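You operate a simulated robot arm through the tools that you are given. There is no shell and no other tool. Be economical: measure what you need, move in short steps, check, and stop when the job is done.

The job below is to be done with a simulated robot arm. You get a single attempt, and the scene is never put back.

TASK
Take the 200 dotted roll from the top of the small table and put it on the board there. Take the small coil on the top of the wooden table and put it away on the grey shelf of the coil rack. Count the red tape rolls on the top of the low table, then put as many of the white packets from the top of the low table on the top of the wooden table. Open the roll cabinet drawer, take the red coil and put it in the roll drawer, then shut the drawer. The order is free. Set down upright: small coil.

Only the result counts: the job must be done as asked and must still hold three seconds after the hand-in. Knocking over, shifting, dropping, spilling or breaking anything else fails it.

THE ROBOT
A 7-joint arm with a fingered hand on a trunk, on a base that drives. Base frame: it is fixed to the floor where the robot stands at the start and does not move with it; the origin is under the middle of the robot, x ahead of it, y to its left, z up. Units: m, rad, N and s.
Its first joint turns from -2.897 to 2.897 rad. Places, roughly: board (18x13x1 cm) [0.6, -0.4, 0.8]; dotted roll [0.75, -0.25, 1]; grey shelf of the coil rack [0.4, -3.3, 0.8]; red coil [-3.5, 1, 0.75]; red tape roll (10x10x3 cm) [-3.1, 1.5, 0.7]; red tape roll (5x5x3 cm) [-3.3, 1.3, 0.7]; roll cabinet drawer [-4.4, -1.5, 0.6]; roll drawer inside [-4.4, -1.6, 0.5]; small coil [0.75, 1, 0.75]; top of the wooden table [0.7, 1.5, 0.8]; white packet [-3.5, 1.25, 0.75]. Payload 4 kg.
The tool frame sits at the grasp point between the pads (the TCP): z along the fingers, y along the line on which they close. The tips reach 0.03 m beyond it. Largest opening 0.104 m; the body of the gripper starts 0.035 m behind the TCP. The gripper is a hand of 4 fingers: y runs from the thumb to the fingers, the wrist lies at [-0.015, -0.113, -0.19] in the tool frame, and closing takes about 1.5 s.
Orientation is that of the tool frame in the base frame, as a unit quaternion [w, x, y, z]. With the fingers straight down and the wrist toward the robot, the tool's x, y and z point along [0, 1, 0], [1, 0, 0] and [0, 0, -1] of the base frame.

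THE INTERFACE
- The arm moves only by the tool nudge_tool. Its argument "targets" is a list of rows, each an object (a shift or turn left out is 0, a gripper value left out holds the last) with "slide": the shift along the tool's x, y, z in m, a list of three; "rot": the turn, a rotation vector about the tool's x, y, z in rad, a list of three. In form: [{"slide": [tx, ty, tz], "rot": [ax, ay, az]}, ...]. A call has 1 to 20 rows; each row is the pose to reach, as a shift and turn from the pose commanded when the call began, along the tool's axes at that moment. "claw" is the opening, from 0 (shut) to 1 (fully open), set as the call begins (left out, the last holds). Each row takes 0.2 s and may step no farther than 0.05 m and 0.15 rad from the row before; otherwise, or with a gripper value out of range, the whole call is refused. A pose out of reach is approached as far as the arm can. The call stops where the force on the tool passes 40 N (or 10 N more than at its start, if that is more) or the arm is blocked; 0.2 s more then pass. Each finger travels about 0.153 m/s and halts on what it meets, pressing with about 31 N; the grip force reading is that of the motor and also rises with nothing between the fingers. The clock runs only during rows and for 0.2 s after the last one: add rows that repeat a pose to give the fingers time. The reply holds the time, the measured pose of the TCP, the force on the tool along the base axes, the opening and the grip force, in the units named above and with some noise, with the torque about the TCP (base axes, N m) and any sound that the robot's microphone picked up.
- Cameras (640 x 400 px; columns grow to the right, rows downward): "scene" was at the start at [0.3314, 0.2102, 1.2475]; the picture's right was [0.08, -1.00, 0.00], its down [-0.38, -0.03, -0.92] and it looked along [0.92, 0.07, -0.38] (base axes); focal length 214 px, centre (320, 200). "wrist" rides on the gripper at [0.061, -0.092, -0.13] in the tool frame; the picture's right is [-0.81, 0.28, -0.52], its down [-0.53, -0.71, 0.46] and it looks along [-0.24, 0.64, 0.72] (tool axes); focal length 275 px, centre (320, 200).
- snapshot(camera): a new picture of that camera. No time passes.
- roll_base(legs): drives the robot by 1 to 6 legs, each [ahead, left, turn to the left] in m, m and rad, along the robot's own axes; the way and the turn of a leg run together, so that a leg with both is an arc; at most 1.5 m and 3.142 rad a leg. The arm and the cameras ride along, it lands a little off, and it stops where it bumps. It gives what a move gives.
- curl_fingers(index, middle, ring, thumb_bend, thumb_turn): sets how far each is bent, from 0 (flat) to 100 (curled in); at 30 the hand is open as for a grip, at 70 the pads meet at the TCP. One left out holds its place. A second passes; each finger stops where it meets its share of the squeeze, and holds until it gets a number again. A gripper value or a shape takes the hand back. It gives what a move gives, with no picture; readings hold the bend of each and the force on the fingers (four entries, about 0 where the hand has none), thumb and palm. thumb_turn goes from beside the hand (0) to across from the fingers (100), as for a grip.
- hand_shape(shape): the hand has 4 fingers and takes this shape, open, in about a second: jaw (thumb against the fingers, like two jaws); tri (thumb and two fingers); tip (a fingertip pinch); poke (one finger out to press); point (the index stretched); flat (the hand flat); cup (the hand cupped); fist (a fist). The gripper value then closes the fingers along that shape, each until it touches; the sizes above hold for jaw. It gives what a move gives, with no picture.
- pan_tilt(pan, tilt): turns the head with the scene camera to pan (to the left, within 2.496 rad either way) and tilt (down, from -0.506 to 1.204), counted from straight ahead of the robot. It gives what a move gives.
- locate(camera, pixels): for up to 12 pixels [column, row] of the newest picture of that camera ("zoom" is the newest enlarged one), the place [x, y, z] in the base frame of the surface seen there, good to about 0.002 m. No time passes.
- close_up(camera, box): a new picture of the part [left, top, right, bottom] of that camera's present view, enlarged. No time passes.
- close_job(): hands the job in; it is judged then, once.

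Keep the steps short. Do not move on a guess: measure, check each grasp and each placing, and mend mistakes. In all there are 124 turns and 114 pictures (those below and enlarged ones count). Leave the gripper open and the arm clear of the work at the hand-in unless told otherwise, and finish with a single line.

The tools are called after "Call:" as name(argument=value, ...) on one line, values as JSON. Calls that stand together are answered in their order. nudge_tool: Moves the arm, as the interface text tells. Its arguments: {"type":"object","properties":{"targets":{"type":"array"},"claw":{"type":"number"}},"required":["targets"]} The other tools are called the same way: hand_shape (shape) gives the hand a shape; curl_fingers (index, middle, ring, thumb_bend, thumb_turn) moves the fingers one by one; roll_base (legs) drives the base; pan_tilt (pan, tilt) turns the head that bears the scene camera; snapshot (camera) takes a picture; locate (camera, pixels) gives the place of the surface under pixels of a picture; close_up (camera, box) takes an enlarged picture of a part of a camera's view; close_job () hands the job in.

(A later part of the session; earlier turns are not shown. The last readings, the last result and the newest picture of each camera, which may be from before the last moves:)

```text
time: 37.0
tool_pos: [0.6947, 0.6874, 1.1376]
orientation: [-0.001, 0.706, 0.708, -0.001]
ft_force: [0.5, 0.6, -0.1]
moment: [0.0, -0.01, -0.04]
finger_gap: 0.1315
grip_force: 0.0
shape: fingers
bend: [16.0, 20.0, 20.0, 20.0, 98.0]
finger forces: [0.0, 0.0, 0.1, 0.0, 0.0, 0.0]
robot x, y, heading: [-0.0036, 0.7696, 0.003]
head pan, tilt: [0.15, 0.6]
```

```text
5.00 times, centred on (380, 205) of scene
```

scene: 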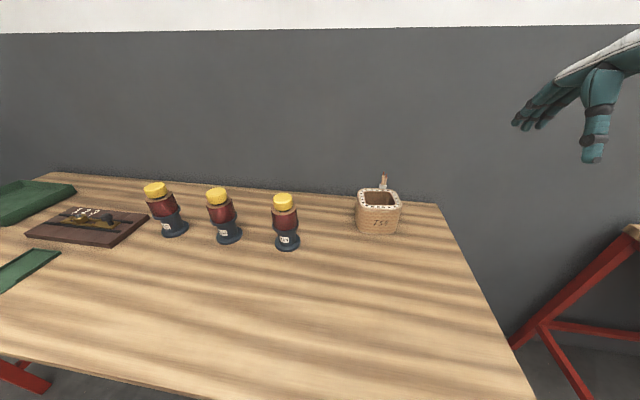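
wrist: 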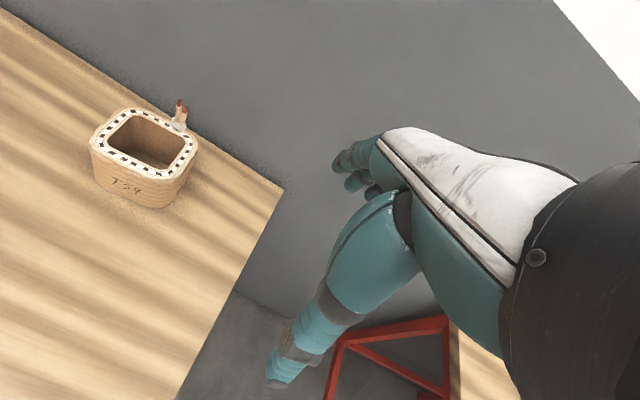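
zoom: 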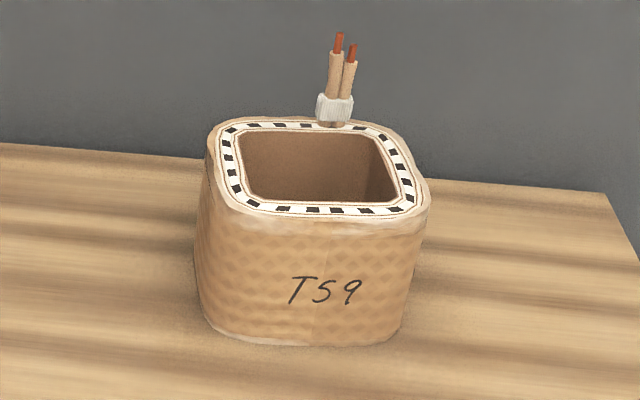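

Call:
locate(camera="zoom", pixels=[[240, 210], [320, 219], [400, 217], [214, 150], [220, 190], [422, 190], [408, 150], [250, 122], [370, 124], [270, 190], [370, 190], [315, 290]])

Call:
close_up(camera="wrist", box=[80, 90, 208, 218])

Call:
locate(camera="zoom", pixels=[[165, 145], [275, 58], [400, 275], [480, 170], [280, 235], [190, 110], [455, 235], [350, 82], [230, 190], [440, 200], [265, 95], [340, 240]])

```text
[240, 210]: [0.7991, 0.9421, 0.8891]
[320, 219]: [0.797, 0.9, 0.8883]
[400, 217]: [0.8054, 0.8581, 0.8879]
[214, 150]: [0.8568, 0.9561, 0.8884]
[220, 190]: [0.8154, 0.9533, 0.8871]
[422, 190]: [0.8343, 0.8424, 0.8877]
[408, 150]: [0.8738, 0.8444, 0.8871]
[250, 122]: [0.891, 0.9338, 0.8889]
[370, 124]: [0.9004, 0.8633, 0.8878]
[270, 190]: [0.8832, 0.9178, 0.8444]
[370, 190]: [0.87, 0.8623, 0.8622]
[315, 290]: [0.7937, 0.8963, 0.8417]
```

```text
3.12 times, centred on (144, 154) of wrist
```

zoom: 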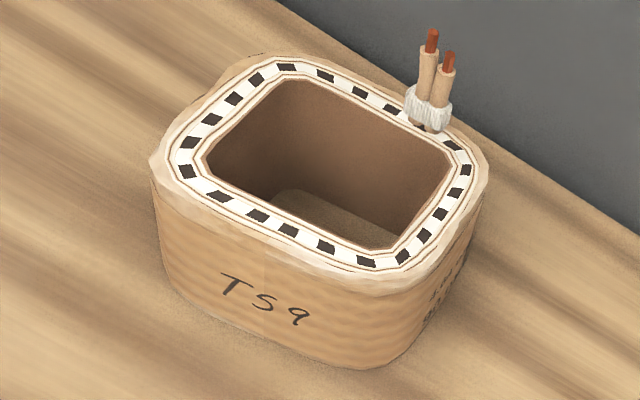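

```text
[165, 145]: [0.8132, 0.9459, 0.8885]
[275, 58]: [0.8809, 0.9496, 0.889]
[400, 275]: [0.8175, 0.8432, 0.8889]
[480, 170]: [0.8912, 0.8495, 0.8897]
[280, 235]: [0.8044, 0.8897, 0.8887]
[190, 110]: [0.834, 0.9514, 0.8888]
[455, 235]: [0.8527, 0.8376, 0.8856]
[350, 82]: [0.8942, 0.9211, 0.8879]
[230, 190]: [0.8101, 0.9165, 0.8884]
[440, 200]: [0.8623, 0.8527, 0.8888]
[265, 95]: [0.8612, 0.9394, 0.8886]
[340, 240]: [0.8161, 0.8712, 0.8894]
```

Measured: the coil is 0.107 (x) by 0.113 (y), centred at (0.848, 0.898), top at 0.888, yawed about 3°, with the leads standing up at (0.89, 0.88). I'll grip it across y with a wide-open hand, a bit toward the front so the palm misses the leads. First I'll turn the hand 93° while moving above it.

Call:
nudge_tool(targets=[{"slide": [0.019, 0.012, 0], "rot": [0, 0, -0.148]}, {"slide": [0.038, 0.025, 0], "rot": [0, 0, -0.296]}, {"slide": [0.058, 0.037, 0], "rot": [0, 0, -0.444]}, {"slide": [0.077, 0.05, 0], "rot": [0, 0, -0.592]}, {"slide": [0.096, 0.062, 0], "rot": [0, 0, -0.74]}, {"slide": [0.115, 0.075, 0], "rot": [0, 0, -0.888]}, {"slide": [0.134, 0.087, 0], "rot": [0, 0, -1.036]}, {"slide": [0.153, 0.1, 0], "rot": [0, 0, -1.184]}, {"slide": [0.173, 0.112, 0], "rot": [0, 0, -1.332]}, {"slide": [0.192, 0.125, 0], "rot": [0, 0, -1.48]}, {"slide": [0.211, 0.137, 0], "rot": [0, 0, -1.628]}, {"slide": [0.211, 0.137, 0], "rot": [0, 0, -1.628]}])

Call:
curl_fingers(index=12, middle=14, ring=14, thumb_bend=14)

Call:
snapshot(camera="scene")

Call:
snapshot(camera="wrist")

```text
time: 39.6
tool_pos: [0.8287, 0.8995, 1.1366]
orientation: [-0.002, -0.032, 0.999, 0.0]
ft_force: [-0.3, 0.0, -0.6]
moment: [0.01, 0.01, 0.04]
finger_gap: 0.1311
grip_force: 0.0
shape: fingers
bend: [16.0, 20.0, 20.0, 20.0, 98.0]
finger forces: [0.1, 0.1, 0.0, 0.1, 0.1, 0.0]
robot x, y, heading: [-0.0031, 0.7719, 0.009]
head pan, tilt: [0.15, 0.6]
```

```text
time: 40.6
tool_pos: [0.829, 0.8987, 1.1386]
orientation: [0.0, -0.031, 1.0, 0.0]
ft_force: [-0.1, 0.0, -0.5]
moment: [-0.01, 0.0, -0.02]
finger_gap: 0.1403
grip_force: 0.1
shape: fingers
bend: [12.0, 14.0, 14.0, 14.0, 98.0]
finger forces: [0.0, 0.0, 0.0, 0.0, 0.0, 0.0]
robot x, y, heading: [-0.003, 0.7741, 0.003]
head pan, tilt: [0.15, 0.6]
```

```text
76 pictures are left
```

scene: 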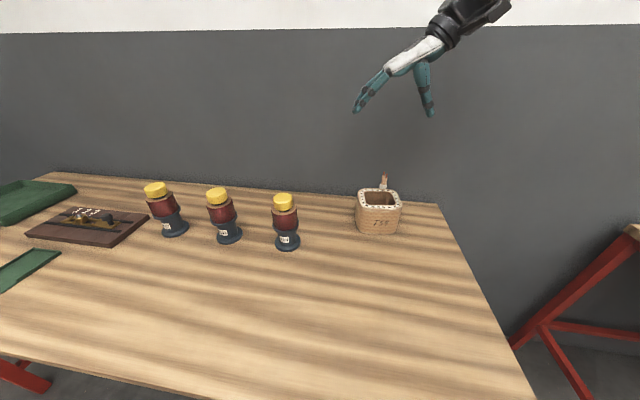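

```text
75 pictures are left
```

wrist: 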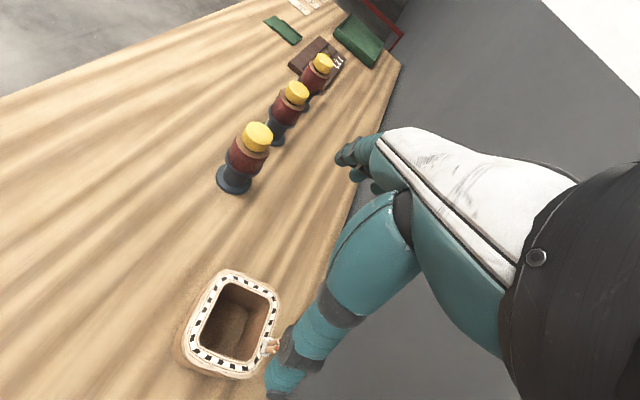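

Call:
close_up(camera="scene", box=[330, 0, 530, 125])

Call:
locate(camera="scene", pixels=[[356, 111], [362, 104], [431, 114], [425, 100], [419, 75], [410, 70]])

```text
3.20 times, centred on (430, 62) of scene
```

zoom: 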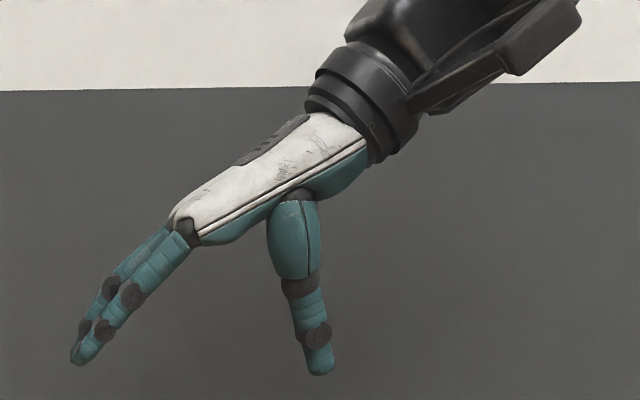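

```text
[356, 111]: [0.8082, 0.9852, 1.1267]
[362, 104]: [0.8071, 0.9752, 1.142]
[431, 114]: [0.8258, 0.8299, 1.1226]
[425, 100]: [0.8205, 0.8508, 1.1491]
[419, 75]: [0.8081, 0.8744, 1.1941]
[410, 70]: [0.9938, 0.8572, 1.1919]
```

The thumb slants inward above its tip, so the hand is too narrow for a deep hold. I'll open the fingers and thumb further.

Call:
curl_fingers(index=8, middle=10, ring=10, thumb_bend=0)

Call:
close_up(camera="scene", box=[330, 0, 530, 125])

Call:
locate(camera="zoom", pixels=[[70, 355], [130, 295], [165, 250], [345, 355], [320, 290], [300, 240], [190, 220]])

```text
time: 41.6
tool_pos: [0.8301, 0.8978, 1.1381]
orientation: [-0.001, -0.03, 1.0, 0.0]
ft_force: [0.3, 0.1, -0.3]
moment: [0.01, -0.02, 0.0]
finger_gap: 0.1515
grip_force: 0.0
shape: fingers
bend: [8.0, 10.0, 10.0, 0.0, 98.0]
finger forces: [0.1, 0.0, 0.1, 0.0, 0.0, 0.0]
robot x, y, heading: [-0.0035, 0.7721, 0.006]
head pan, tilt: [0.15, 0.6]
```

```text
3.20 times, centred on (430, 62) of scene
```

zoom: 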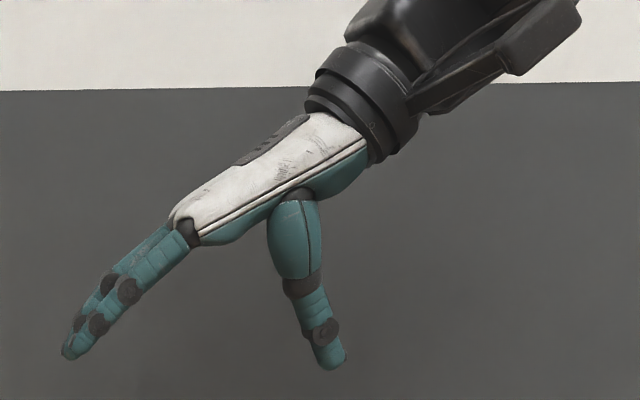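

```text
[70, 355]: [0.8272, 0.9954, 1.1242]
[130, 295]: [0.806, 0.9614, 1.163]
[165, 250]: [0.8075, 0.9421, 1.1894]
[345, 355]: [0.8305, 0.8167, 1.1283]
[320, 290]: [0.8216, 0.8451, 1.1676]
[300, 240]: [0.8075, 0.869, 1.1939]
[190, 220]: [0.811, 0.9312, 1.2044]
```

The outer hold is too slanted to trust. Instead I'll pinch the front wall (centre about (0.805, 0.895), 22 mm thick), thumb outside and fingers inside the hollow; the leads are at the back, out of the way. I'll turn the hand back and set the opening to 0.7.

Call:
nudge_tool(targets=[{"slide": [0.002, 0, 0], "rot": [0, 0, 0.143]}, {"slide": [0.005, 0, 0], "rot": [0, 0, 0.286]}, {"slide": [0.007, 0, 0], "rot": [0, 0, 0.429]}, {"slide": [0.009, 0, 0], "rot": [0, 0, 0.571]}, {"slide": [0.011, -0.001, 0], "rot": [0, 0, 0.714]}, {"slide": [0.014, -0.001, 0], "rot": [0, 0, 0.857]}, {"slide": [0.016, -0.001, 0], "rot": [0, 0, 1.0]}, {"slide": [0.018, -0.001, 0], "rot": [0, 0, 1.142]}, {"slide": [0.02, -0.001, 0], "rot": [0, 0, 1.285]}, {"slide": [0.023, -0.001, 0], "rot": [0, 0, 1.428]}, {"slide": [0.025, -0.002, 0], "rot": [0, 0, 1.57]}, {"slide": [0.025, -0.002, 0], "rot": [0, 0, 1.57]}], claw=0.7)

Call:
snapshot(camera="wrist")

Call:
snapshot(camera="scene")

```text
time: 44.2
tool_pos: [0.8054, 0.8966, 1.1368]
orientation: [-0.001, 0.686, 0.728, -0.001]
ft_force: [0.2, 0.4, -0.5]
moment: [-0.01, 0.01, -0.02]
finger_gap: 0.0728
grip_force: 0.0
shape: jaw
bend: [27.0, 37.0, 34.0, 58.0, 99.0]
finger forces: [0.0, 0.0, 0.0, 0.0, 0.0, 0.0]
robot x, y, heading: [-0.0042, 0.7706, 0.003]
head pan, tilt: [0.15, 0.6]
```

```text
72 pictures are left
```

wrist: 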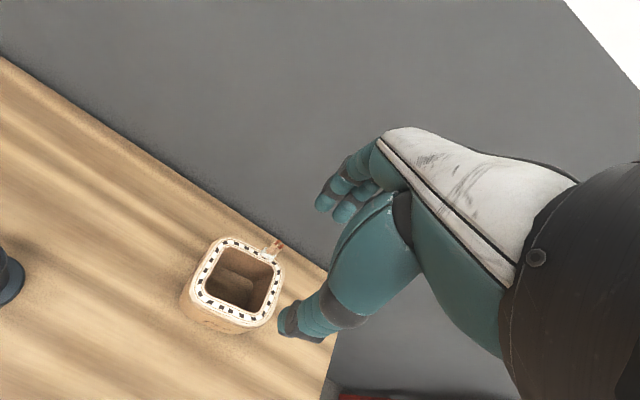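

```text
71 pictures are left
```

scene: 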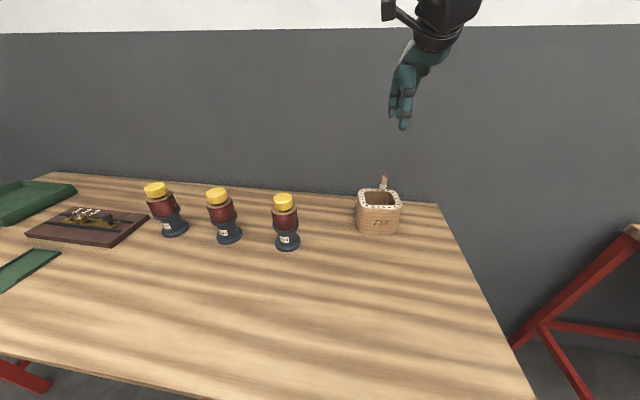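

Call:
locate(camera="wrist", pixels=[[320, 208], [340, 218], [328, 190], [290, 335], [283, 322], [310, 325]])

Call:
close_up(camera="scene", box=[370, 30, 450, 140])

Call:
locate(camera="zoom", pixels=[[262, 358], [255, 300], [210, 320], [215, 270], [230, 320]])

```text
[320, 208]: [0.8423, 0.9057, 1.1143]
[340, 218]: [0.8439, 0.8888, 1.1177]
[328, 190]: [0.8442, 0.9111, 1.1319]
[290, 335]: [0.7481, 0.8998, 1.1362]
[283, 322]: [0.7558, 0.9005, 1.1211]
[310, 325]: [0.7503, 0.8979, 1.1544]
```

```text
3.64 times, centred on (410, 85) of scene
```

zoom: 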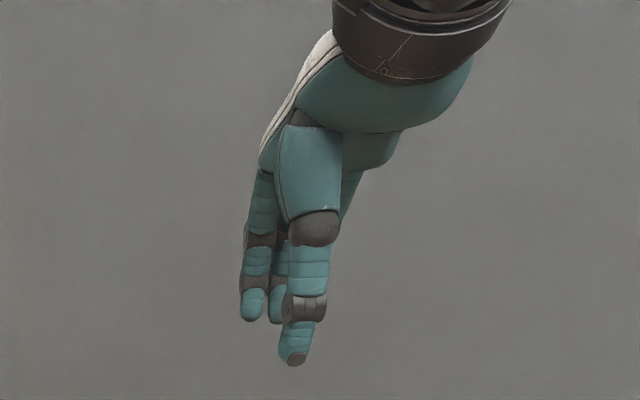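

```text
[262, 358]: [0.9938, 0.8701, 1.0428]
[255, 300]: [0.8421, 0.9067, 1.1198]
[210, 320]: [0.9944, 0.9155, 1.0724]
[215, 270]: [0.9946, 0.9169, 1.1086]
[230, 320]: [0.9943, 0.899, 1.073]
```

The fingertips (x≈0.845) will drop inside the hollow (0.818–0.88) and the thumb (0.75–0.77) outside the wall. Descending to just above the rim, then checking.

Call:
nudge_tool(targets=[{"slide": [0, 0, 0.05]}, {"slide": [0, 0, 0.1]}, {"slide": [0, 0, 0.15]}, {"slide": [0, 0, 0.2]}, {"slide": [0, 0, 0.21]}, {"slide": [0, 0, 0.21]}])

Call:
snapshot(camera="wrist")

Call:
close_up(camera="scene", box=[330, 120, 450, 250])

```text
time: 45.6
tool_pos: [0.8035, 0.8976, 0.9266]
orientation: [-0.001, 0.685, 0.729, 0.0]
ft_force: [-0.2, 0.7, 0.3]
moment: [-0.01, -0.01, 0.0]
finger_gap: 0.0732
grip_force: 0.0
shape: jaw
bend: [27.0, 37.0, 34.0, 58.0, 99.0]
finger forces: [0.1, 0.1, 0.1, 0.0, 0.0, 0.0]
robot x, y, heading: [-0.0051, 0.7751, 0.002]
head pan, tilt: [0.15, 0.6]
```

```text
69 pictures are left
```

wrist: 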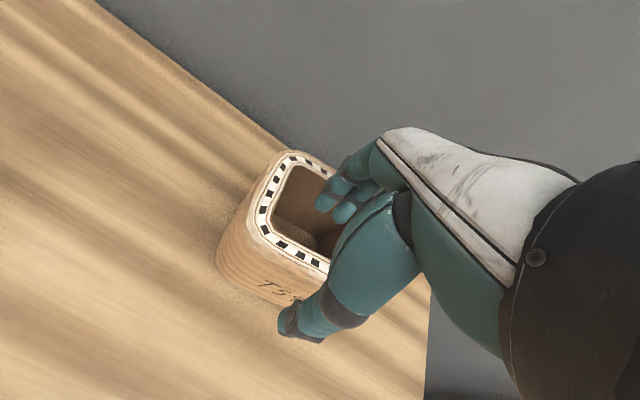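

```text
3.08 times, centred on (390, 185) of scene
```

zoom: 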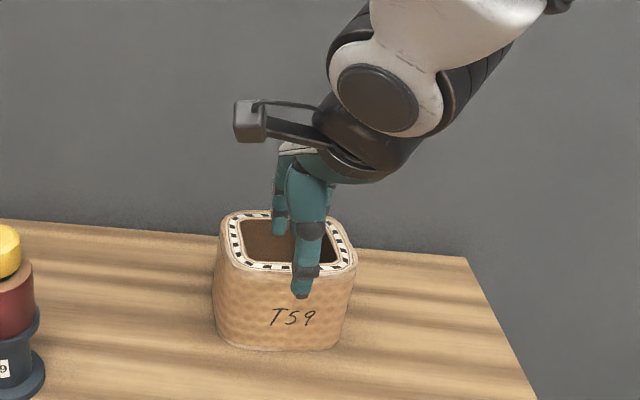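

Lined up well. Going down 0.062 with the fingers inside the hollow.

Call:
nudge_tool(targets=[{"slide": [0.004, 0.001, 0.02]}, {"slide": [0.004, 0.001, 0.04]}, {"slide": [0.004, 0.001, 0.062]}, {"slide": [0.004, 0.001, 0.062]}])

Call:
snapshot(camera="wrist")

```text
time: 46.6
tool_pos: [0.8049, 0.9011, 0.8643]
orientation: [0.0, 0.685, 0.729, -0.001]
ft_force: [-0.4, -0.7, -0.8]
moment: [0.03, -0.01, 0.03]
finger_gap: 0.073
grip_force: 0.1
shape: jaw
bend: [27.0, 37.0, 34.0, 58.0, 99.0]
finger forces: [0.0, 0.0, 0.1, 0.0, 0.0, 0.1]
robot x, y, heading: [-0.0036, 0.7711, 0.003]
head pan, tilt: [0.15, 0.6]
```

```text
67 pictures are left
```

wrist: 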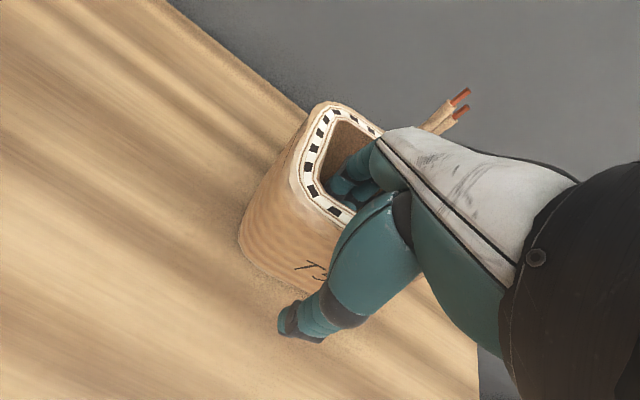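

No contact. I'll go 15 mm deeper for a firmer hold, then close.

Call:
nudge_tool(targets=[{"slide": [0, 0, 0.008]}, {"slide": [0, 0, 0.015]}, {"slide": [0, 0, 0.015]}])

Call:
nudge_tool(targets=[{"slide": [0, 0, 0]}, {"slide": [0, 0, 0]}, {"slide": [0, 0, 0]}, {"slide": [0, 0, 0]}, {"slide": [0, 0, 0]}, {"slide": [0, 0, 0]}, {"slide": [0, 0, 0]}], claw=0)

Call:
nudge_tool(targets=[{"slide": [0, 0, -0.015]}, {"slide": [0, 0, -0.03]}, {"slide": [0, 0, -0.05]}, {"slide": [0, 0, -0.05]}])

Call:
close_up(camera="scene", box=[330, 120, 450, 250])

```text
time: 47.4
tool_pos: [0.8048, 0.9, 0.8503]
orientation: [0.0, 0.685, 0.728, -0.001]
ft_force: [-1.1, 0.4, 0.1]
moment: [-0.03, -0.02, -0.03]
finger_gap: 0.0733
grip_force: 0.0
shape: jaw
bend: [27.0, 37.0, 34.0, 58.0, 99.0]
finger forces: [0.0, 0.0, 0.0, 0.0, 0.0, 0.0]
robot x, y, heading: [-0.0066, 0.7716, 0.004]
head pan, tilt: [0.15, 0.6]
```

```text
time: 49.0
tool_pos: [0.8057, 0.8998, 0.8503]
orientation: [-0.002, 0.685, 0.728, 0.0]
ft_force: [-0.4, 1.6, 0.3]
moment: [0.03, 0.0, 0.1]
finger_gap: 0.0144
grip_force: 30.4
shape: jaw
bend: [72.0, 62.0, 60.0, 74.0, 100.0]
finger forces: [15.7, 8.1, 3.8, 0.0, 28.0, 0.0]
robot x, y, heading: [-0.0057, 0.7672, 0.003]
head pan, tilt: [0.15, 0.6]
```

```text
time: 50.0
tool_pos: [0.805, 0.8999, 0.9004]
orientation: [-0.001, 0.686, 0.728, -0.001]
ft_force: [0.5, -0.3, -5.5]
moment: [0.07, 0.31, 0.0]
finger_gap: 0.0148
grip_force: 31.2
shape: jaw
bend: [72.0, 62.0, 63.0, 76.0, 100.0]
finger forces: [20.7, 7.2, 3.8, 0.0, 31.0, 0.0]
robot x, y, heading: [-0.001, 0.7694, 0.002]
head pan, tilt: [0.15, 0.6]
```

```text
3.08 times, centred on (390, 185) of scene
```

zoom: 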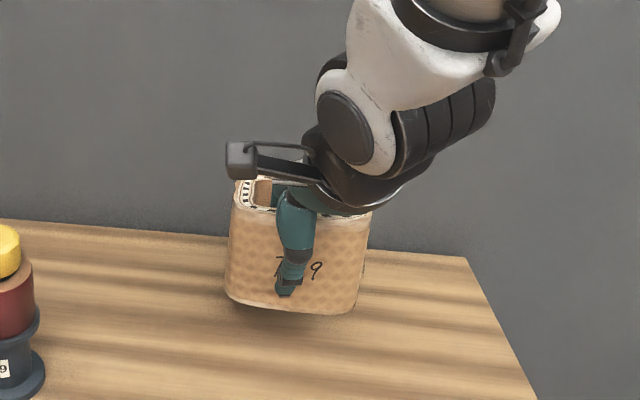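

The coil is held (0.56 kg) with hardly any droop. I'll lift it another 0.2 and bring it nearer to me.

Call:
nudge_tool(targets=[{"slide": [0, 0, -0.05]}, {"slide": [0, 0, -0.1]}, {"slide": [0, -0.02, -0.14]}, {"slide": [0, -0.06, -0.16]}, {"slide": [0, -0.1, -0.18]}, {"slide": [0, -0.14, -0.2]}, {"slide": [0, -0.18, -0.2]}, {"slide": [0, -0.18, -0.2]}])

Call:
roll_base(legs=[[-0.4, 0, 0]])

Call:
pan_tilt(pan=-1.25, tilt=0.25)

Call:
snapshot(camera="scene")

Call:
pan_tilt(pan=-2.2, tilt=0.35)

Call:
snapshot(camera="scene")

```text
time: 51.8
tool_pos: [0.6273, 0.8881, 1.1005]
orientation: [-0.001, 0.686, 0.728, -0.001]
ft_force: [-0.7, -0.2, -4.9]
moment: [0.07, 0.23, -0.03]
finger_gap: 0.0142
grip_force: 31.1
shape: jaw
bend: [72.0, 63.0, 66.0, 76.0, 100.0]
finger forces: [20.9, 6.7, 4.0, 0.0, 30.7, 0.1]
robot x, y, heading: [-0.002, 0.7699, 0.005]
head pan, tilt: [0.15, 0.6]
```

```text
time: 54.4
tool_pos: [0.223, 0.8873, 1.1014]
orientation: [0.0, 0.684, 0.729, 0.0]
ft_force: [0.8, 0.6, -5.4]
moment: [0.07, 0.26, -0.01]
finger_gap: 0.0144
grip_force: 31.3
shape: jaw
bend: [72.0, 63.0, 66.0, 76.0, 100.0]
finger forces: [21.0, 6.7, 4.0, 0.0, 30.6, 0.0]
robot x, y, heading: [-0.4089, 0.7712, 0.009]
head pan, tilt: [0.15, 0.6]
```

```text
time: 55.9
tool_pos: [0.2231, 0.8874, 1.0991]
orientation: [-0.001, 0.683, 0.73, -0.001]
ft_force: [-0.2, 0.2, -5.7]
moment: [0.03, 0.27, -0.01]
finger_gap: 0.0145
grip_force: 31.1
shape: jaw
bend: [72.0, 63.0, 66.0, 76.0, 100.0]
finger forces: [20.9, 6.5, 4.0, 0.0, 30.5, 0.1]
robot x, y, heading: [-0.4106, 0.7681, 0.005]
head pan, tilt: [-1.25, 0.25]
```

```text
65 pictures are left
```

scene: 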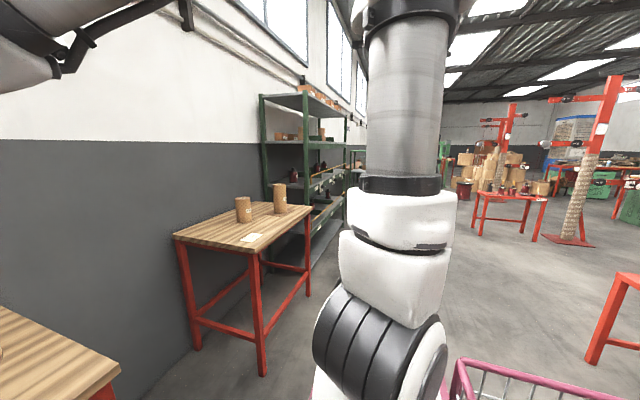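

```text
time: 57.1
tool_pos: [0.2231, 0.8882, 1.1008]
orientation: [-0.001, 0.684, 0.729, 0.0]
ft_force: [0.5, -0.2, -5.5]
moment: [0.04, 0.24, 0.0]
finger_gap: 0.0143
grip_force: 31.2
shape: jaw
bend: [72.0, 63.0, 66.0, 76.0, 100.0]
finger forces: [20.9, 6.6, 3.9, 0.1, 30.5, 0.0]
robot x, y, heading: [-0.4102, 0.771, 0.006]
head pan, tilt: [-2.201, 0.351]
```

```text
64 pictures are left
```

scene: 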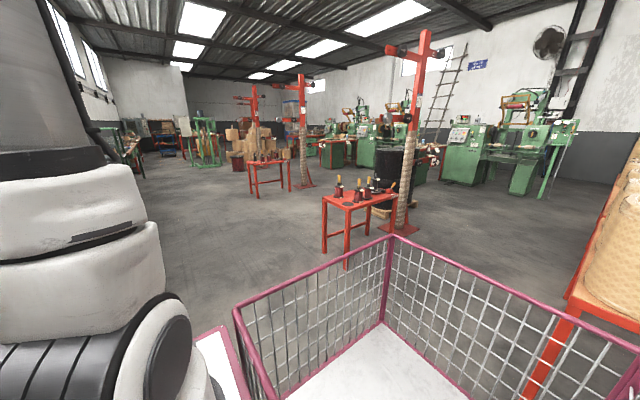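

Plenty of obstacles are visible: a red table at (345,205) and a table edge at right (575,300). I'll measure the ones that matter.

Call:
locate(camera="scene", pixels=[[325, 250], [347, 265], [378, 225], [368, 205], [545, 380], [570, 290], [410, 230], [255, 195], [275, 180], [130, 165], [305, 182], [600, 200]])

Call:
pan_tilt(pan=-1.65, tilt=0.3)

Call:
snapshot(camera="scene")

```text
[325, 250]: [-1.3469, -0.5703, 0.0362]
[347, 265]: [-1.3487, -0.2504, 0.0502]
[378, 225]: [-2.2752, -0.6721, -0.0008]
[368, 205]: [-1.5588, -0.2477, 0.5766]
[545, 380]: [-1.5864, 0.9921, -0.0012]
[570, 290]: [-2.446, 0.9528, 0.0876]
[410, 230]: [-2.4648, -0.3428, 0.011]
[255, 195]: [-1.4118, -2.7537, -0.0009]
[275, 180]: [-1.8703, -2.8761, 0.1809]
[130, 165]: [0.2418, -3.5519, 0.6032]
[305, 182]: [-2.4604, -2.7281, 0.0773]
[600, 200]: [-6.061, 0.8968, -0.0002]
```

```text
time: 58.1
tool_pos: [0.2222, 0.888, 1.1002]
orientation: [-0.001, 0.684, 0.729, 0.0]
ft_force: [0.5, -0.2, -5.4]
moment: [0.09, 0.27, -0.01]
finger_gap: 0.0143
grip_force: 30.4
shape: jaw
bend: [72.0, 63.0, 66.0, 76.0, 100.0]
finger forces: [21.0, 6.5, 3.9, 0.0, 30.5, 0.0]
robot x, y, heading: [-0.4064, 0.7699, 0.002]
head pan, tilt: [-1.649, 0.3]
```

```text
63 pictures are left
```

scene: 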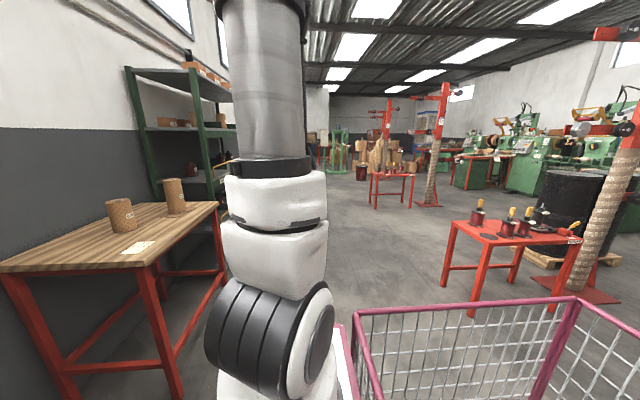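

Call:
locate(camera="scene", pixels=[[574, 300], [357, 315], [560, 350], [636, 325], [340, 330], [443, 285], [472, 315], [455, 223], [404, 178], [372, 205], [300, 250], [208, 215]])

Call:
pan_tilt(pan=2.45, tilt=0.6)

Call:
snapshot(camera="scene")

```text
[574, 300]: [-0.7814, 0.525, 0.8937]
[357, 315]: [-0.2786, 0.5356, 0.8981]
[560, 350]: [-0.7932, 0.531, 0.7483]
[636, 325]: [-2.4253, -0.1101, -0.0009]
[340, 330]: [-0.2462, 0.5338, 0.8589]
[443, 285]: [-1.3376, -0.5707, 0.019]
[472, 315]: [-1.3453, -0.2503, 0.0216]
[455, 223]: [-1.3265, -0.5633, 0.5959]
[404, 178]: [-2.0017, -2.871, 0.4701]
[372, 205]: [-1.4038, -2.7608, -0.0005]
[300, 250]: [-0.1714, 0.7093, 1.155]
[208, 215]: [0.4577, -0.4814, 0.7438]
```

```text
time: 61.4
tool_pos: [0.2222, 0.8876, 1.1004]
orientation: [0.0, 0.684, 0.729, -0.001]
ft_force: [0.6, 0.3, -4.5]
moment: [0.05, 0.23, 0.0]
finger_gap: 0.0145
grip_force: 30.8
shape: jaw
bend: [72.0, 63.0, 66.0, 76.0, 100.0]
finger forces: [20.8, 6.5, 3.8, 0.1, 30.6, 0.0]
robot x, y, heading: [-0.4085, 0.7698, 0.007]
head pan, tilt: [2.45, 0.6]
```

```text
62 pictures are left
```

scene: 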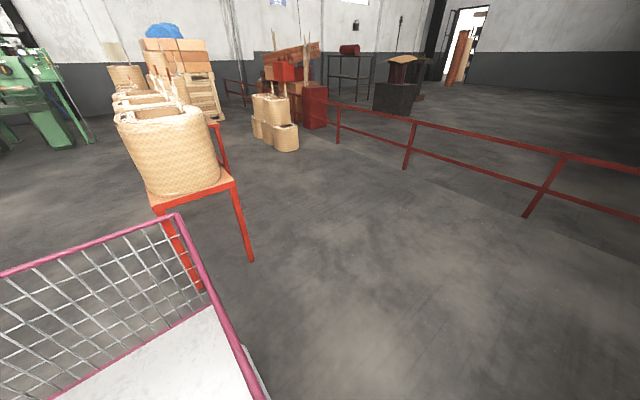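

The robot's footprint is compact (basket rear about 0.37 m behind). The aisle at x≈-0.4 is clear. I'll drive right (toward -y) about 3 m to the coil rack and look.

Call:
roll_base(legs=[[0, -1.5, 0], [0, -1.2, 0]])

Call:
pan_tilt(pan=-0.75, tilt=0.4)

Call:
snapshot(camera="scene")

```text
time: 74.3
tool_pos: [0.2828, -1.7694, 1.1004]
orientation: [-0.001, 0.682, 0.732, -0.001]
ft_force: [0.8, 0.1, -5.4]
moment: [0.04, 0.25, 0.01]
finger_gap: 0.0145
grip_force: 31.0
shape: jaw
bend: [72.0, 63.0, 66.0, 76.0, 100.0]
finger forces: [21.0, 6.6, 3.8, 0.0, 30.7, 0.0]
robot x, y, heading: [-0.3486, -1.8914, 0.007]
head pan, tilt: [2.45, 0.6]
```

```text
time: 77.1
tool_pos: [0.2812, -1.7704, 1.1007]
orientation: [-0.001, 0.682, 0.731, -0.001]
ft_force: [0.4, 0.2, -5.4]
moment: [0.04, 0.23, 0.01]
finger_gap: 0.0144
grip_force: 30.9
shape: jaw
bend: [72.0, 63.0, 66.0, 76.0, 100.0]
finger forces: [21.0, 6.6, 3.8, 0.1, 30.5, 0.0]
robot x, y, heading: [-0.3515, -1.8957, 0.01]
head pan, tilt: [-0.75, 0.4]
```

```text
61 pictures are left
```

scene: 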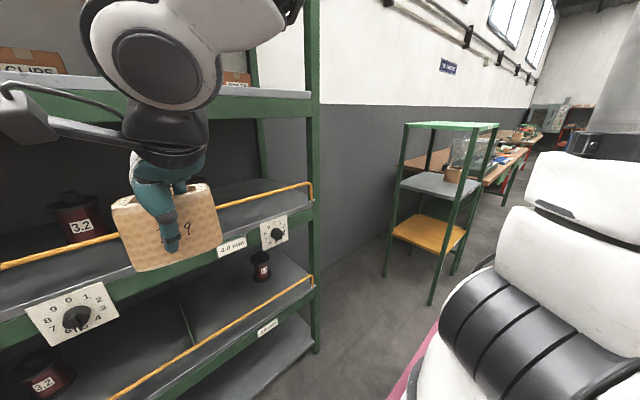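

The coil rack is the small green frame at (440,200): green top, grey middle shelf, orange lower shelf. I'll measure it.

Call:
locate(camera="scene", pixels=[[401, 181], [473, 188], [440, 190], [430, 175], [478, 178], [455, 200], [450, 125], [405, 123], [497, 124], [430, 303], [386, 275], [430, 235]])

Call:
close_up(camera="scene", box=[370, 105, 530, 225])

```text
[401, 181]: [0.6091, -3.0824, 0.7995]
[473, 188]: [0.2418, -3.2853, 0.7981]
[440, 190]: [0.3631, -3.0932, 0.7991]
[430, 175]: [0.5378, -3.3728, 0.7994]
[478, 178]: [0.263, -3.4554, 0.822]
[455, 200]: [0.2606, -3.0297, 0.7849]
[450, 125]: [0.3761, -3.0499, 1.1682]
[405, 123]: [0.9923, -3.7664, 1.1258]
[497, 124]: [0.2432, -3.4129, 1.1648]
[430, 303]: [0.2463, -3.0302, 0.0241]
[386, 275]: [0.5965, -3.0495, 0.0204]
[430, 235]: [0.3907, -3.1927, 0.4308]
```

```text
3.33 times, centred on (450, 165) of scene
```

zoom: 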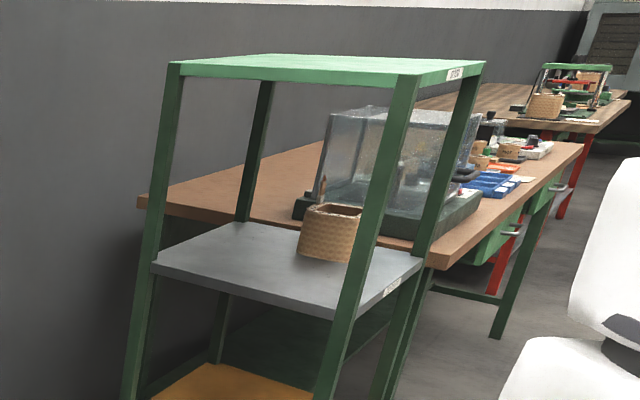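

The grey shelf is at z 0.80, x 0.24–0.60, y -3.03 to -3.43, with a roof at about 1.15 and one coil already on it. I'll come at it from the front: back off 0.3, slide right, and look.

Call:
roll_base(legs=[[-0.3, 0, 0], [0, -1.3, 0]])

Call:
pan_tilt(pan=-0.05, tilt=0.35)

Call:
snapshot(camera="scene")

```text
time: 85.3
tool_pos: [0.0245, -3.0709, 1.1003]
orientation: [-0.001, 0.674, 0.739, 0.0]
ft_force: [-0.3, 0.1, -6.5]
moment: [0.05, 0.21, 0.0]
finger_gap: 0.014
grip_force: 31.1
shape: jaw
bend: [72.0, 63.0, 66.0, 76.0, 100.0]
finger forces: [21.0, 6.6, 3.9, 0.1, 30.7, 0.1]
robot x, y, heading: [-0.6027, -3.2089, 0.035]
head pan, tilt: [-0.75, 0.4]
```

```text
time: 86.3
tool_pos: [0.0247, -3.0701, 1.101]
orientation: [-0.001, 0.673, 0.739, 0.0]
ft_force: [-0.4, 0.2, -6.0]
moment: [0.09, 0.26, 0.0]
finger_gap: 0.0141
grip_force: 31.8
shape: jaw
bend: [72.0, 63.0, 66.0, 76.0, 100.0]
finger forces: [20.9, 6.6, 3.9, 0.0, 30.6, 0.1]
robot x, y, heading: [-0.6028, -3.2072, 0.038]
head pan, tilt: [-0.051, 0.351]
```

```text
59 pictures are left
```

scene: 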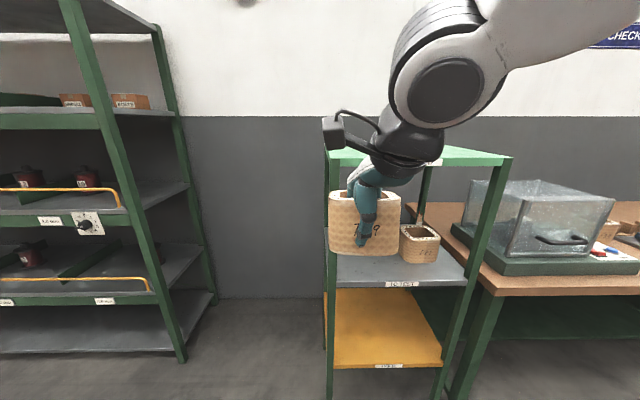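

Call:
close_up(camera="scene", box=[315, 140, 515, 300])

Call:
locate(camera="scene", pixels=[[403, 262], [436, 260], [438, 236], [402, 233], [420, 226], [340, 284], [462, 283], [450, 255], [331, 270], [470, 270], [350, 265], [380, 275]])

```text
2.50 times, centred on (415, 220) of scene
```

zoom: 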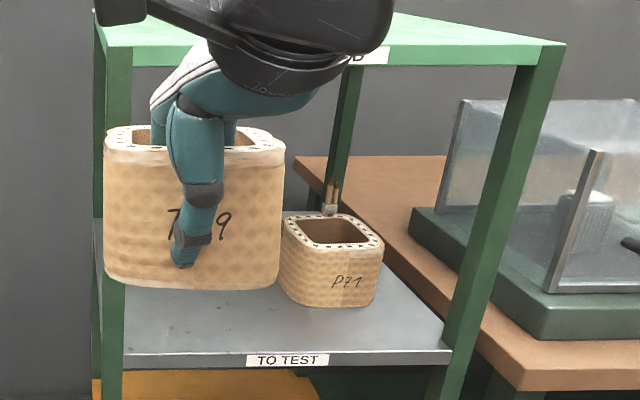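

```text
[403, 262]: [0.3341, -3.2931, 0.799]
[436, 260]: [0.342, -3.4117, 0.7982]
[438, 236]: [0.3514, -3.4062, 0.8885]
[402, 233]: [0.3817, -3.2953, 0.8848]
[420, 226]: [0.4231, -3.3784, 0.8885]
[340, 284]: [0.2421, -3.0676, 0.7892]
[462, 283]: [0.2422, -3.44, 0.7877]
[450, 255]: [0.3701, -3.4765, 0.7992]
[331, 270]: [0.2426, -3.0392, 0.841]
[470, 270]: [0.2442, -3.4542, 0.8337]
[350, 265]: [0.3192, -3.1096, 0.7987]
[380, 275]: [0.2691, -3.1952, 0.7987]
```

The grey shelf is labelled TO TEST. Its free space is y -3.06 to -3.29 beside coil P71. I'll aim the coil's centre at (0.335, -3.165). First, outside the rack: straighten the yaw, shift to y=-3.16 and lower to z=0.90.

Call:
nudge_tool(targets=[{"slide": [-0.022, -0.002, 0.04], "rot": [0, 0, 0.03]}, {"slide": [-0.045, -0.004, 0.08], "rot": [0, 0, 0.06]}, {"slide": [-0.067, -0.006, 0.12], "rot": [0, 0, 0.09]}, {"slide": [-0.09, -0.008, 0.16], "rot": [0, 0, 0.09]}, {"slide": [-0.09, -0.008, 0.2], "rot": [0, 0, 0.09]}, {"slide": [-0.09, -0.008, 0.2], "rot": [0, 0, 0.09]}])

Call:
roll_base(legs=[[0.12, 0, 0]])

Call:
snapshot(camera="scene")

```text
time: 87.7
tool_pos: [0.0565, -3.1494, 0.9103]
orientation: [-0.001, 0.706, 0.709, -0.001]
ft_force: [-0.5, -0.3, -5.5]
moment: [0.09, 0.26, -0.03]
finger_gap: 0.0142
grip_force: 30.8
shape: jaw
bend: [72.0, 63.0, 68.0, 76.0, 99.0]
finger forces: [20.8, 6.4, 4.0, 0.0, 30.2, 0.0]
out of reach, approached as far as the arm can: row 4, 5, 6
robot x, y, heading: [-0.604, -3.2056, 0.032]
head pan, tilt: [-0.051, 0.351]
```

```text
time: 89.0
tool_pos: [0.1785, -3.1442, 0.9095]
orientation: [-0.001, 0.706, 0.709, -0.001]
ft_force: [-0.4, -0.7, -6.2]
moment: [0.07, 0.25, -0.02]
finger_gap: 0.0141
grip_force: 31.5
shape: jaw
bend: [72.0, 63.0, 68.0, 76.0, 99.0]
finger forces: [20.8, 6.5, 4.0, 0.1, 30.2, 0.1]
robot x, y, heading: [-0.4823, -3.2058, 0.035]
head pan, tilt: [-0.051, 0.351]
```

```text
57 pictures are left
```

scene: 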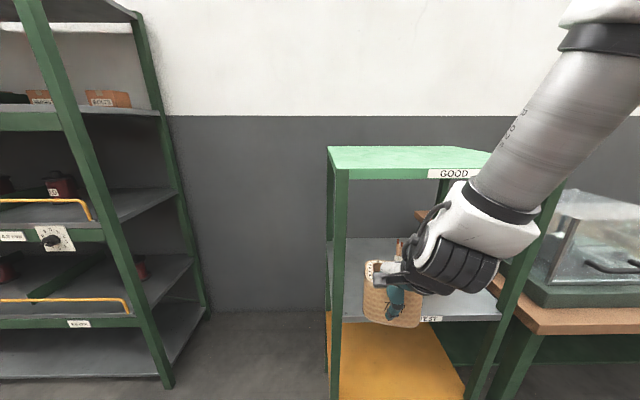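

Call:
locate(camera="scene", pixels=[[365, 290], [390, 322], [420, 326], [400, 243], [466, 270], [490, 262], [500, 215], [375, 265], [440, 215], [530, 215]])

Call:
close_up(camera="scene", box=[330, 220, 530, 345])

```text
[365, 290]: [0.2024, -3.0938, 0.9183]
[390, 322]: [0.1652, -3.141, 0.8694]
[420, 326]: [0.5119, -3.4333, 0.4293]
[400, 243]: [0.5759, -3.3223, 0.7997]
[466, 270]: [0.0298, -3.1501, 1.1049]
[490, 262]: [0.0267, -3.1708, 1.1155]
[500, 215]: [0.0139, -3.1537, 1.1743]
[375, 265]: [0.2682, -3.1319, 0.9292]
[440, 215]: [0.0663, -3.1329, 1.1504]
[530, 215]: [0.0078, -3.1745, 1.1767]
```

```text
3.20 times, centred on (430, 282) of scene
```

zoom: 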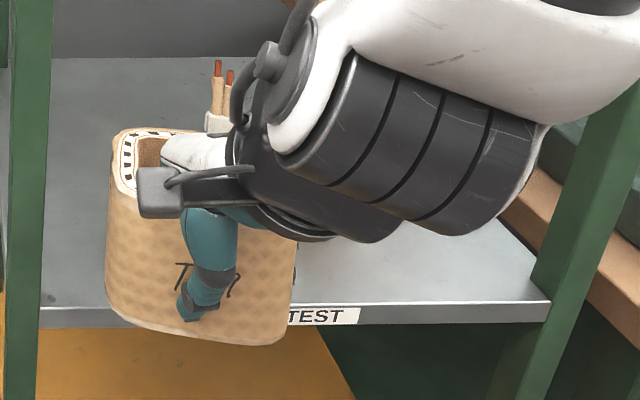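

The arm stays at x<0.18, ahead of the rack's front at 0.24. I'll move forward 0.10 and 1 cm right at this height.

Call:
nudge_tool(targets=[{"slide": [-0.006, 0.025, 0]}, {"slide": [-0.012, 0.05, 0]}, {"slide": [-0.014, 0.075, 0]}, {"slide": [-0.014, 0.102, 0]}, {"slide": [-0.014, 0.102, 0]}])

Call:
close_up(camera="scene", box=[320, 140, 540, 340])

Call:
snapshot(camera="wrist")

```text
time: 90.2
tool_pos: [0.2815, -3.1575, 0.9103]
orientation: [-0.002, 0.706, 0.708, -0.001]
ft_force: [-0.7, 0.3, -5.4]
moment: [0.13, 0.25, 0.0]
finger_gap: 0.0141
grip_force: 30.5
shape: jaw
bend: [72.0, 63.0, 68.0, 76.0, 99.0]
finger forces: [20.8, 6.4, 4.0, 0.0, 30.2, 0.0]
robot x, y, heading: [-0.4804, -3.2015, 0.039]
head pan, tilt: [-0.051, 0.351]
```

```text
2.00 times, centred on (430, 240) of scene
```

zoom: 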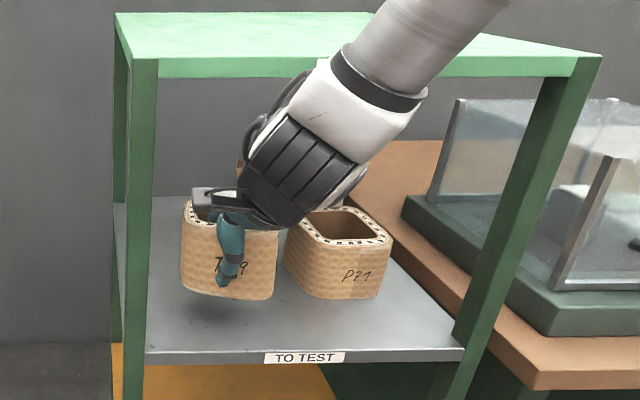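

```text
54 pictures are left
```

wrist: 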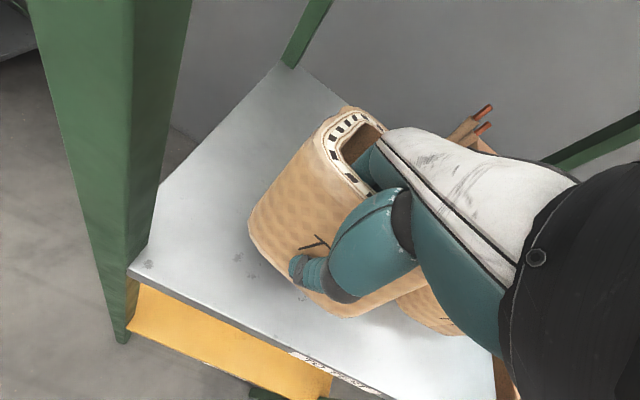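

It's inside, with gaps on both sides. Lowering 0.05, then fine steps.

Call:
nudge_tool(targets=[{"slide": [0, 0, 0.02]}, {"slide": [0, 0, 0.04]}, {"slide": [0, 0, 0.048]}, {"slide": [0, 0, 0.048]}])

Call:
nudge_tool(targets=[{"slide": [0, 0, 0.004]}, {"slide": [0, 0, 0.007]}, {"slide": [0, 0, 0.007]}])

Call:
close_up(camera="scene", box=[320, 140, 540, 340])

```text
time: 91.2
tool_pos: [0.2785, -3.1585, 0.8607]
orientation: [-0.001, 0.706, 0.708, -0.002]
ft_force: [-0.2, 0.5, -3.3]
moment: [0.05, 0.02, 0.01]
finger_gap: 0.0141
grip_force: 30.5
shape: jaw
bend: [72.0, 63.0, 69.0, 76.0, 99.0]
finger forces: [19.7, 6.5, 3.9, 0.1, 29.4, 0.1]
robot x, y, heading: [-0.4798, -3.2007, 0.035]
head pan, tilt: [-0.051, 0.351]
```

```text
time: 92.0
tool_pos: [0.2795, -3.1581, 0.8558]
orientation: [-0.001, 0.706, 0.708, 0.0]
ft_force: [-0.3, 0.4, -2.0]
moment: [0.02, -0.09, 0.02]
finger_gap: 0.0141
grip_force: 30.8
shape: jaw
bend: [72.0, 64.0, 69.0, 76.0, 99.0]
finger forces: [19.8, 6.2, 3.1, 0.0, 29.6, 0.0]
robot x, y, heading: [-0.4796, -3.2016, 0.034]
head pan, tilt: [-0.051, 0.351]
```

```text
2.00 times, centred on (430, 240) of scene
```

zoom: 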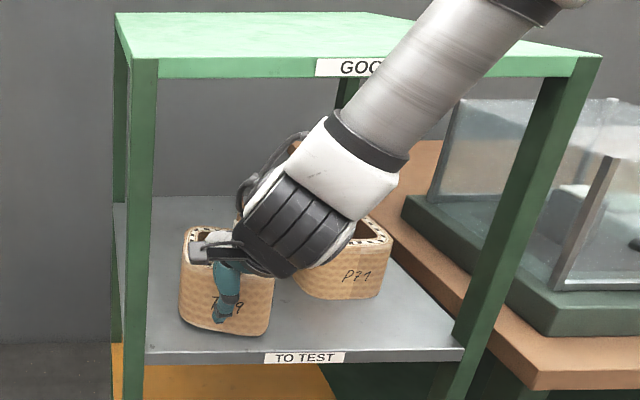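

The rear and right edges have touched and it is levelling out. I'll lower 5 mm more.

Call:
nudge_tool(targets=[{"slide": [0, 0, 0.003]}, {"slide": [0, 0, 0.005]}, {"slide": [0, 0, 0.005]}])

Call:
close_up(camera="scene", box=[370, 220, 470, 320])

```text
time: 92.8
tool_pos: [0.2791, -3.1568, 0.8506]
orientation: [-0.001, 0.706, 0.708, 0.0]
ft_force: [-0.5, 0.3, -0.7]
moment: [-0.01, -0.12, 0.03]
finger_gap: 0.0144
grip_force: 31.2
shape: jaw
bend: [72.0, 64.0, 70.0, 75.0, 99.0]
finger forces: [20.1, 6.1, 2.7, 0.1, 29.8, 0.0]
robot x, y, heading: [-0.478, -3.2009, 0.035]
head pan, tilt: [-0.051, 0.351]
```

```text
4.00 times, centred on (420, 270) of scene
```

zoom: 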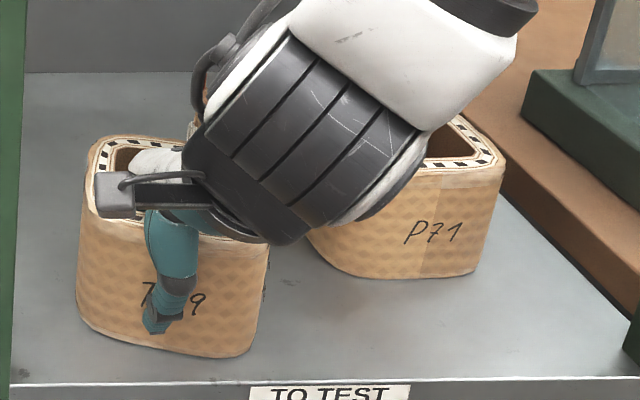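

Nearly level. I'll go 3 mm more and open to 0.7, as on the way in.

Call:
nudge_tool(targets=[{"slide": [0, 0, 0.003]}, {"slide": [0, 0, 0.003]}])

Call:
nudge_tool(targets=[{"slide": [0, 0, 0]}, {"slide": [0, 0, 0]}, {"slide": [0, 0, 0]}, {"slide": [0, 0, 0]}, {"slide": [0, 0, 0]}, {"slide": [0, 0, 0]}], claw=0.65)

Call:
snapshot(camera="wrist")

Call:
close_up(camera="scene", box=[370, 220, 470, 320])

```text
time: 93.4
tool_pos: [0.2796, -3.1581, 0.8495]
orientation: [-0.001, 0.706, 0.708, 0.0]
ft_force: [-3.2, -0.2, 13.8]
moment: [0.03, -0.05, 0.01]
finger_gap: 0.0146
grip_force: 31.1
shape: jaw
bend: [72.0, 64.0, 71.0, 75.0, 99.0]
finger forces: [21.1, 6.5, 3.0, 0.0, 33.5, 0.1]
robot x, y, heading: [-0.4787, -3.2018, 0.036]
head pan, tilt: [-0.051, 0.351]
```

```text
time: 94.8
tool_pos: [0.2802, -3.1571, 0.8485]
orientation: [-0.002, 0.706, 0.709, -0.001]
ft_force: [0.2, -0.5, 0.3]
moment: [-0.02, 0.04, 0.0]
finger_gap: 0.0674
grip_force: 0.0
shape: jaw
bend: [28.0, 39.0, 36.0, 62.0, 100.0]
finger forces: [0.0, 0.1, 0.0, 0.1, 0.0, 0.0]
robot x, y, heading: [-0.4773, -3.2064, 0.034]
head pan, tilt: [-0.051, 0.351]
```

```text
51 pictures are left
```

wrist: 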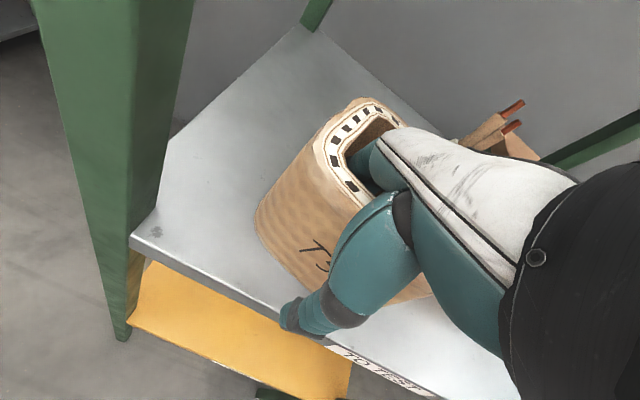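

```text
4.00 times, centred on (420, 270) of scene
```

zoom: 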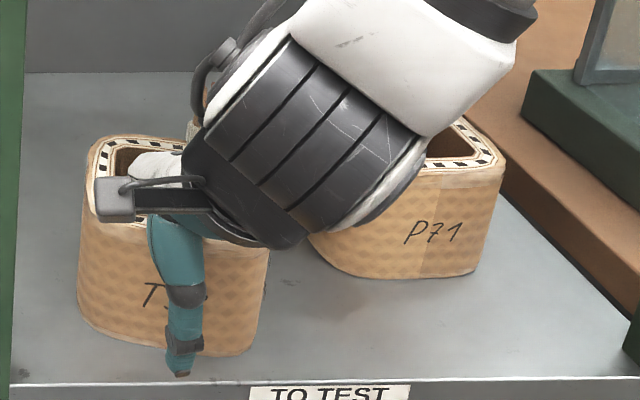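

Released with no forces. I'll go straight up 0.08 and then back out 0.18.

Call:
nudge_tool(targets=[{"slide": [0, 0, -0.03]}, {"slide": [0, 0, -0.06]}, {"slide": [0, 0, -0.08]}, {"slide": [0, -0.04, -0.082]}, {"slide": [0, -0.08, -0.082]}, {"slide": [0, -0.1, -0.082]}])

Call:
roll_base(legs=[[-0.3, 0, 0]])

Call:
snapshot(camera="scene")

```text
time: 96.2
tool_pos: [0.1804, -3.1561, 0.9276]
orientation: [-0.001, 0.706, 0.708, -0.002]
ft_force: [0.2, -0.1, -0.4]
moment: [0.02, 0.04, -0.01]
finger_gap: 0.0673
grip_force: 0.1
shape: jaw
bend: [28.0, 39.0, 36.0, 62.0, 100.0]
finger forces: [0.1, 0.0, 0.0, 0.0, 0.0, 0.0]
robot x, y, heading: [-0.4791, -3.2022, 0.039]
head pan, tilt: [-0.051, 0.351]
```

```text
time: 98.2
tool_pos: [-0.1206, -3.1657, 0.928]
orientation: [-0.001, 0.705, 0.71, -0.001]
ft_force: [-0.1, 0.4, 0.0]
moment: [0.04, -0.01, -0.03]
finger_gap: 0.0676
grip_force: 0.1
shape: jaw
bend: [28.0, 39.0, 36.0, 62.0, 100.0]
finger forces: [0.1, 0.0, 0.1, 0.0, 0.1, 0.0]
robot x, y, heading: [-0.7798, -3.2169, 0.036]
head pan, tilt: [-0.051, 0.351]
```

```text
49 pictures are left
```

scene: 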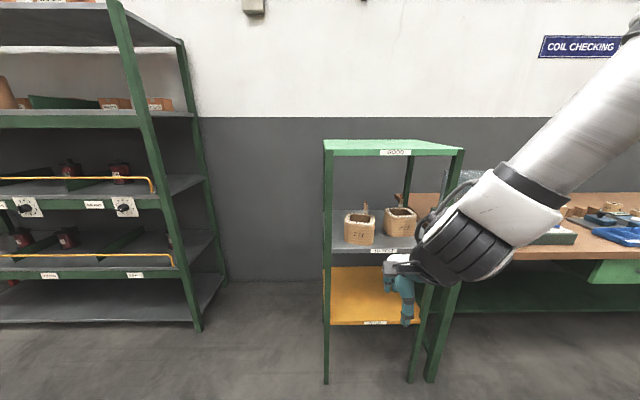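

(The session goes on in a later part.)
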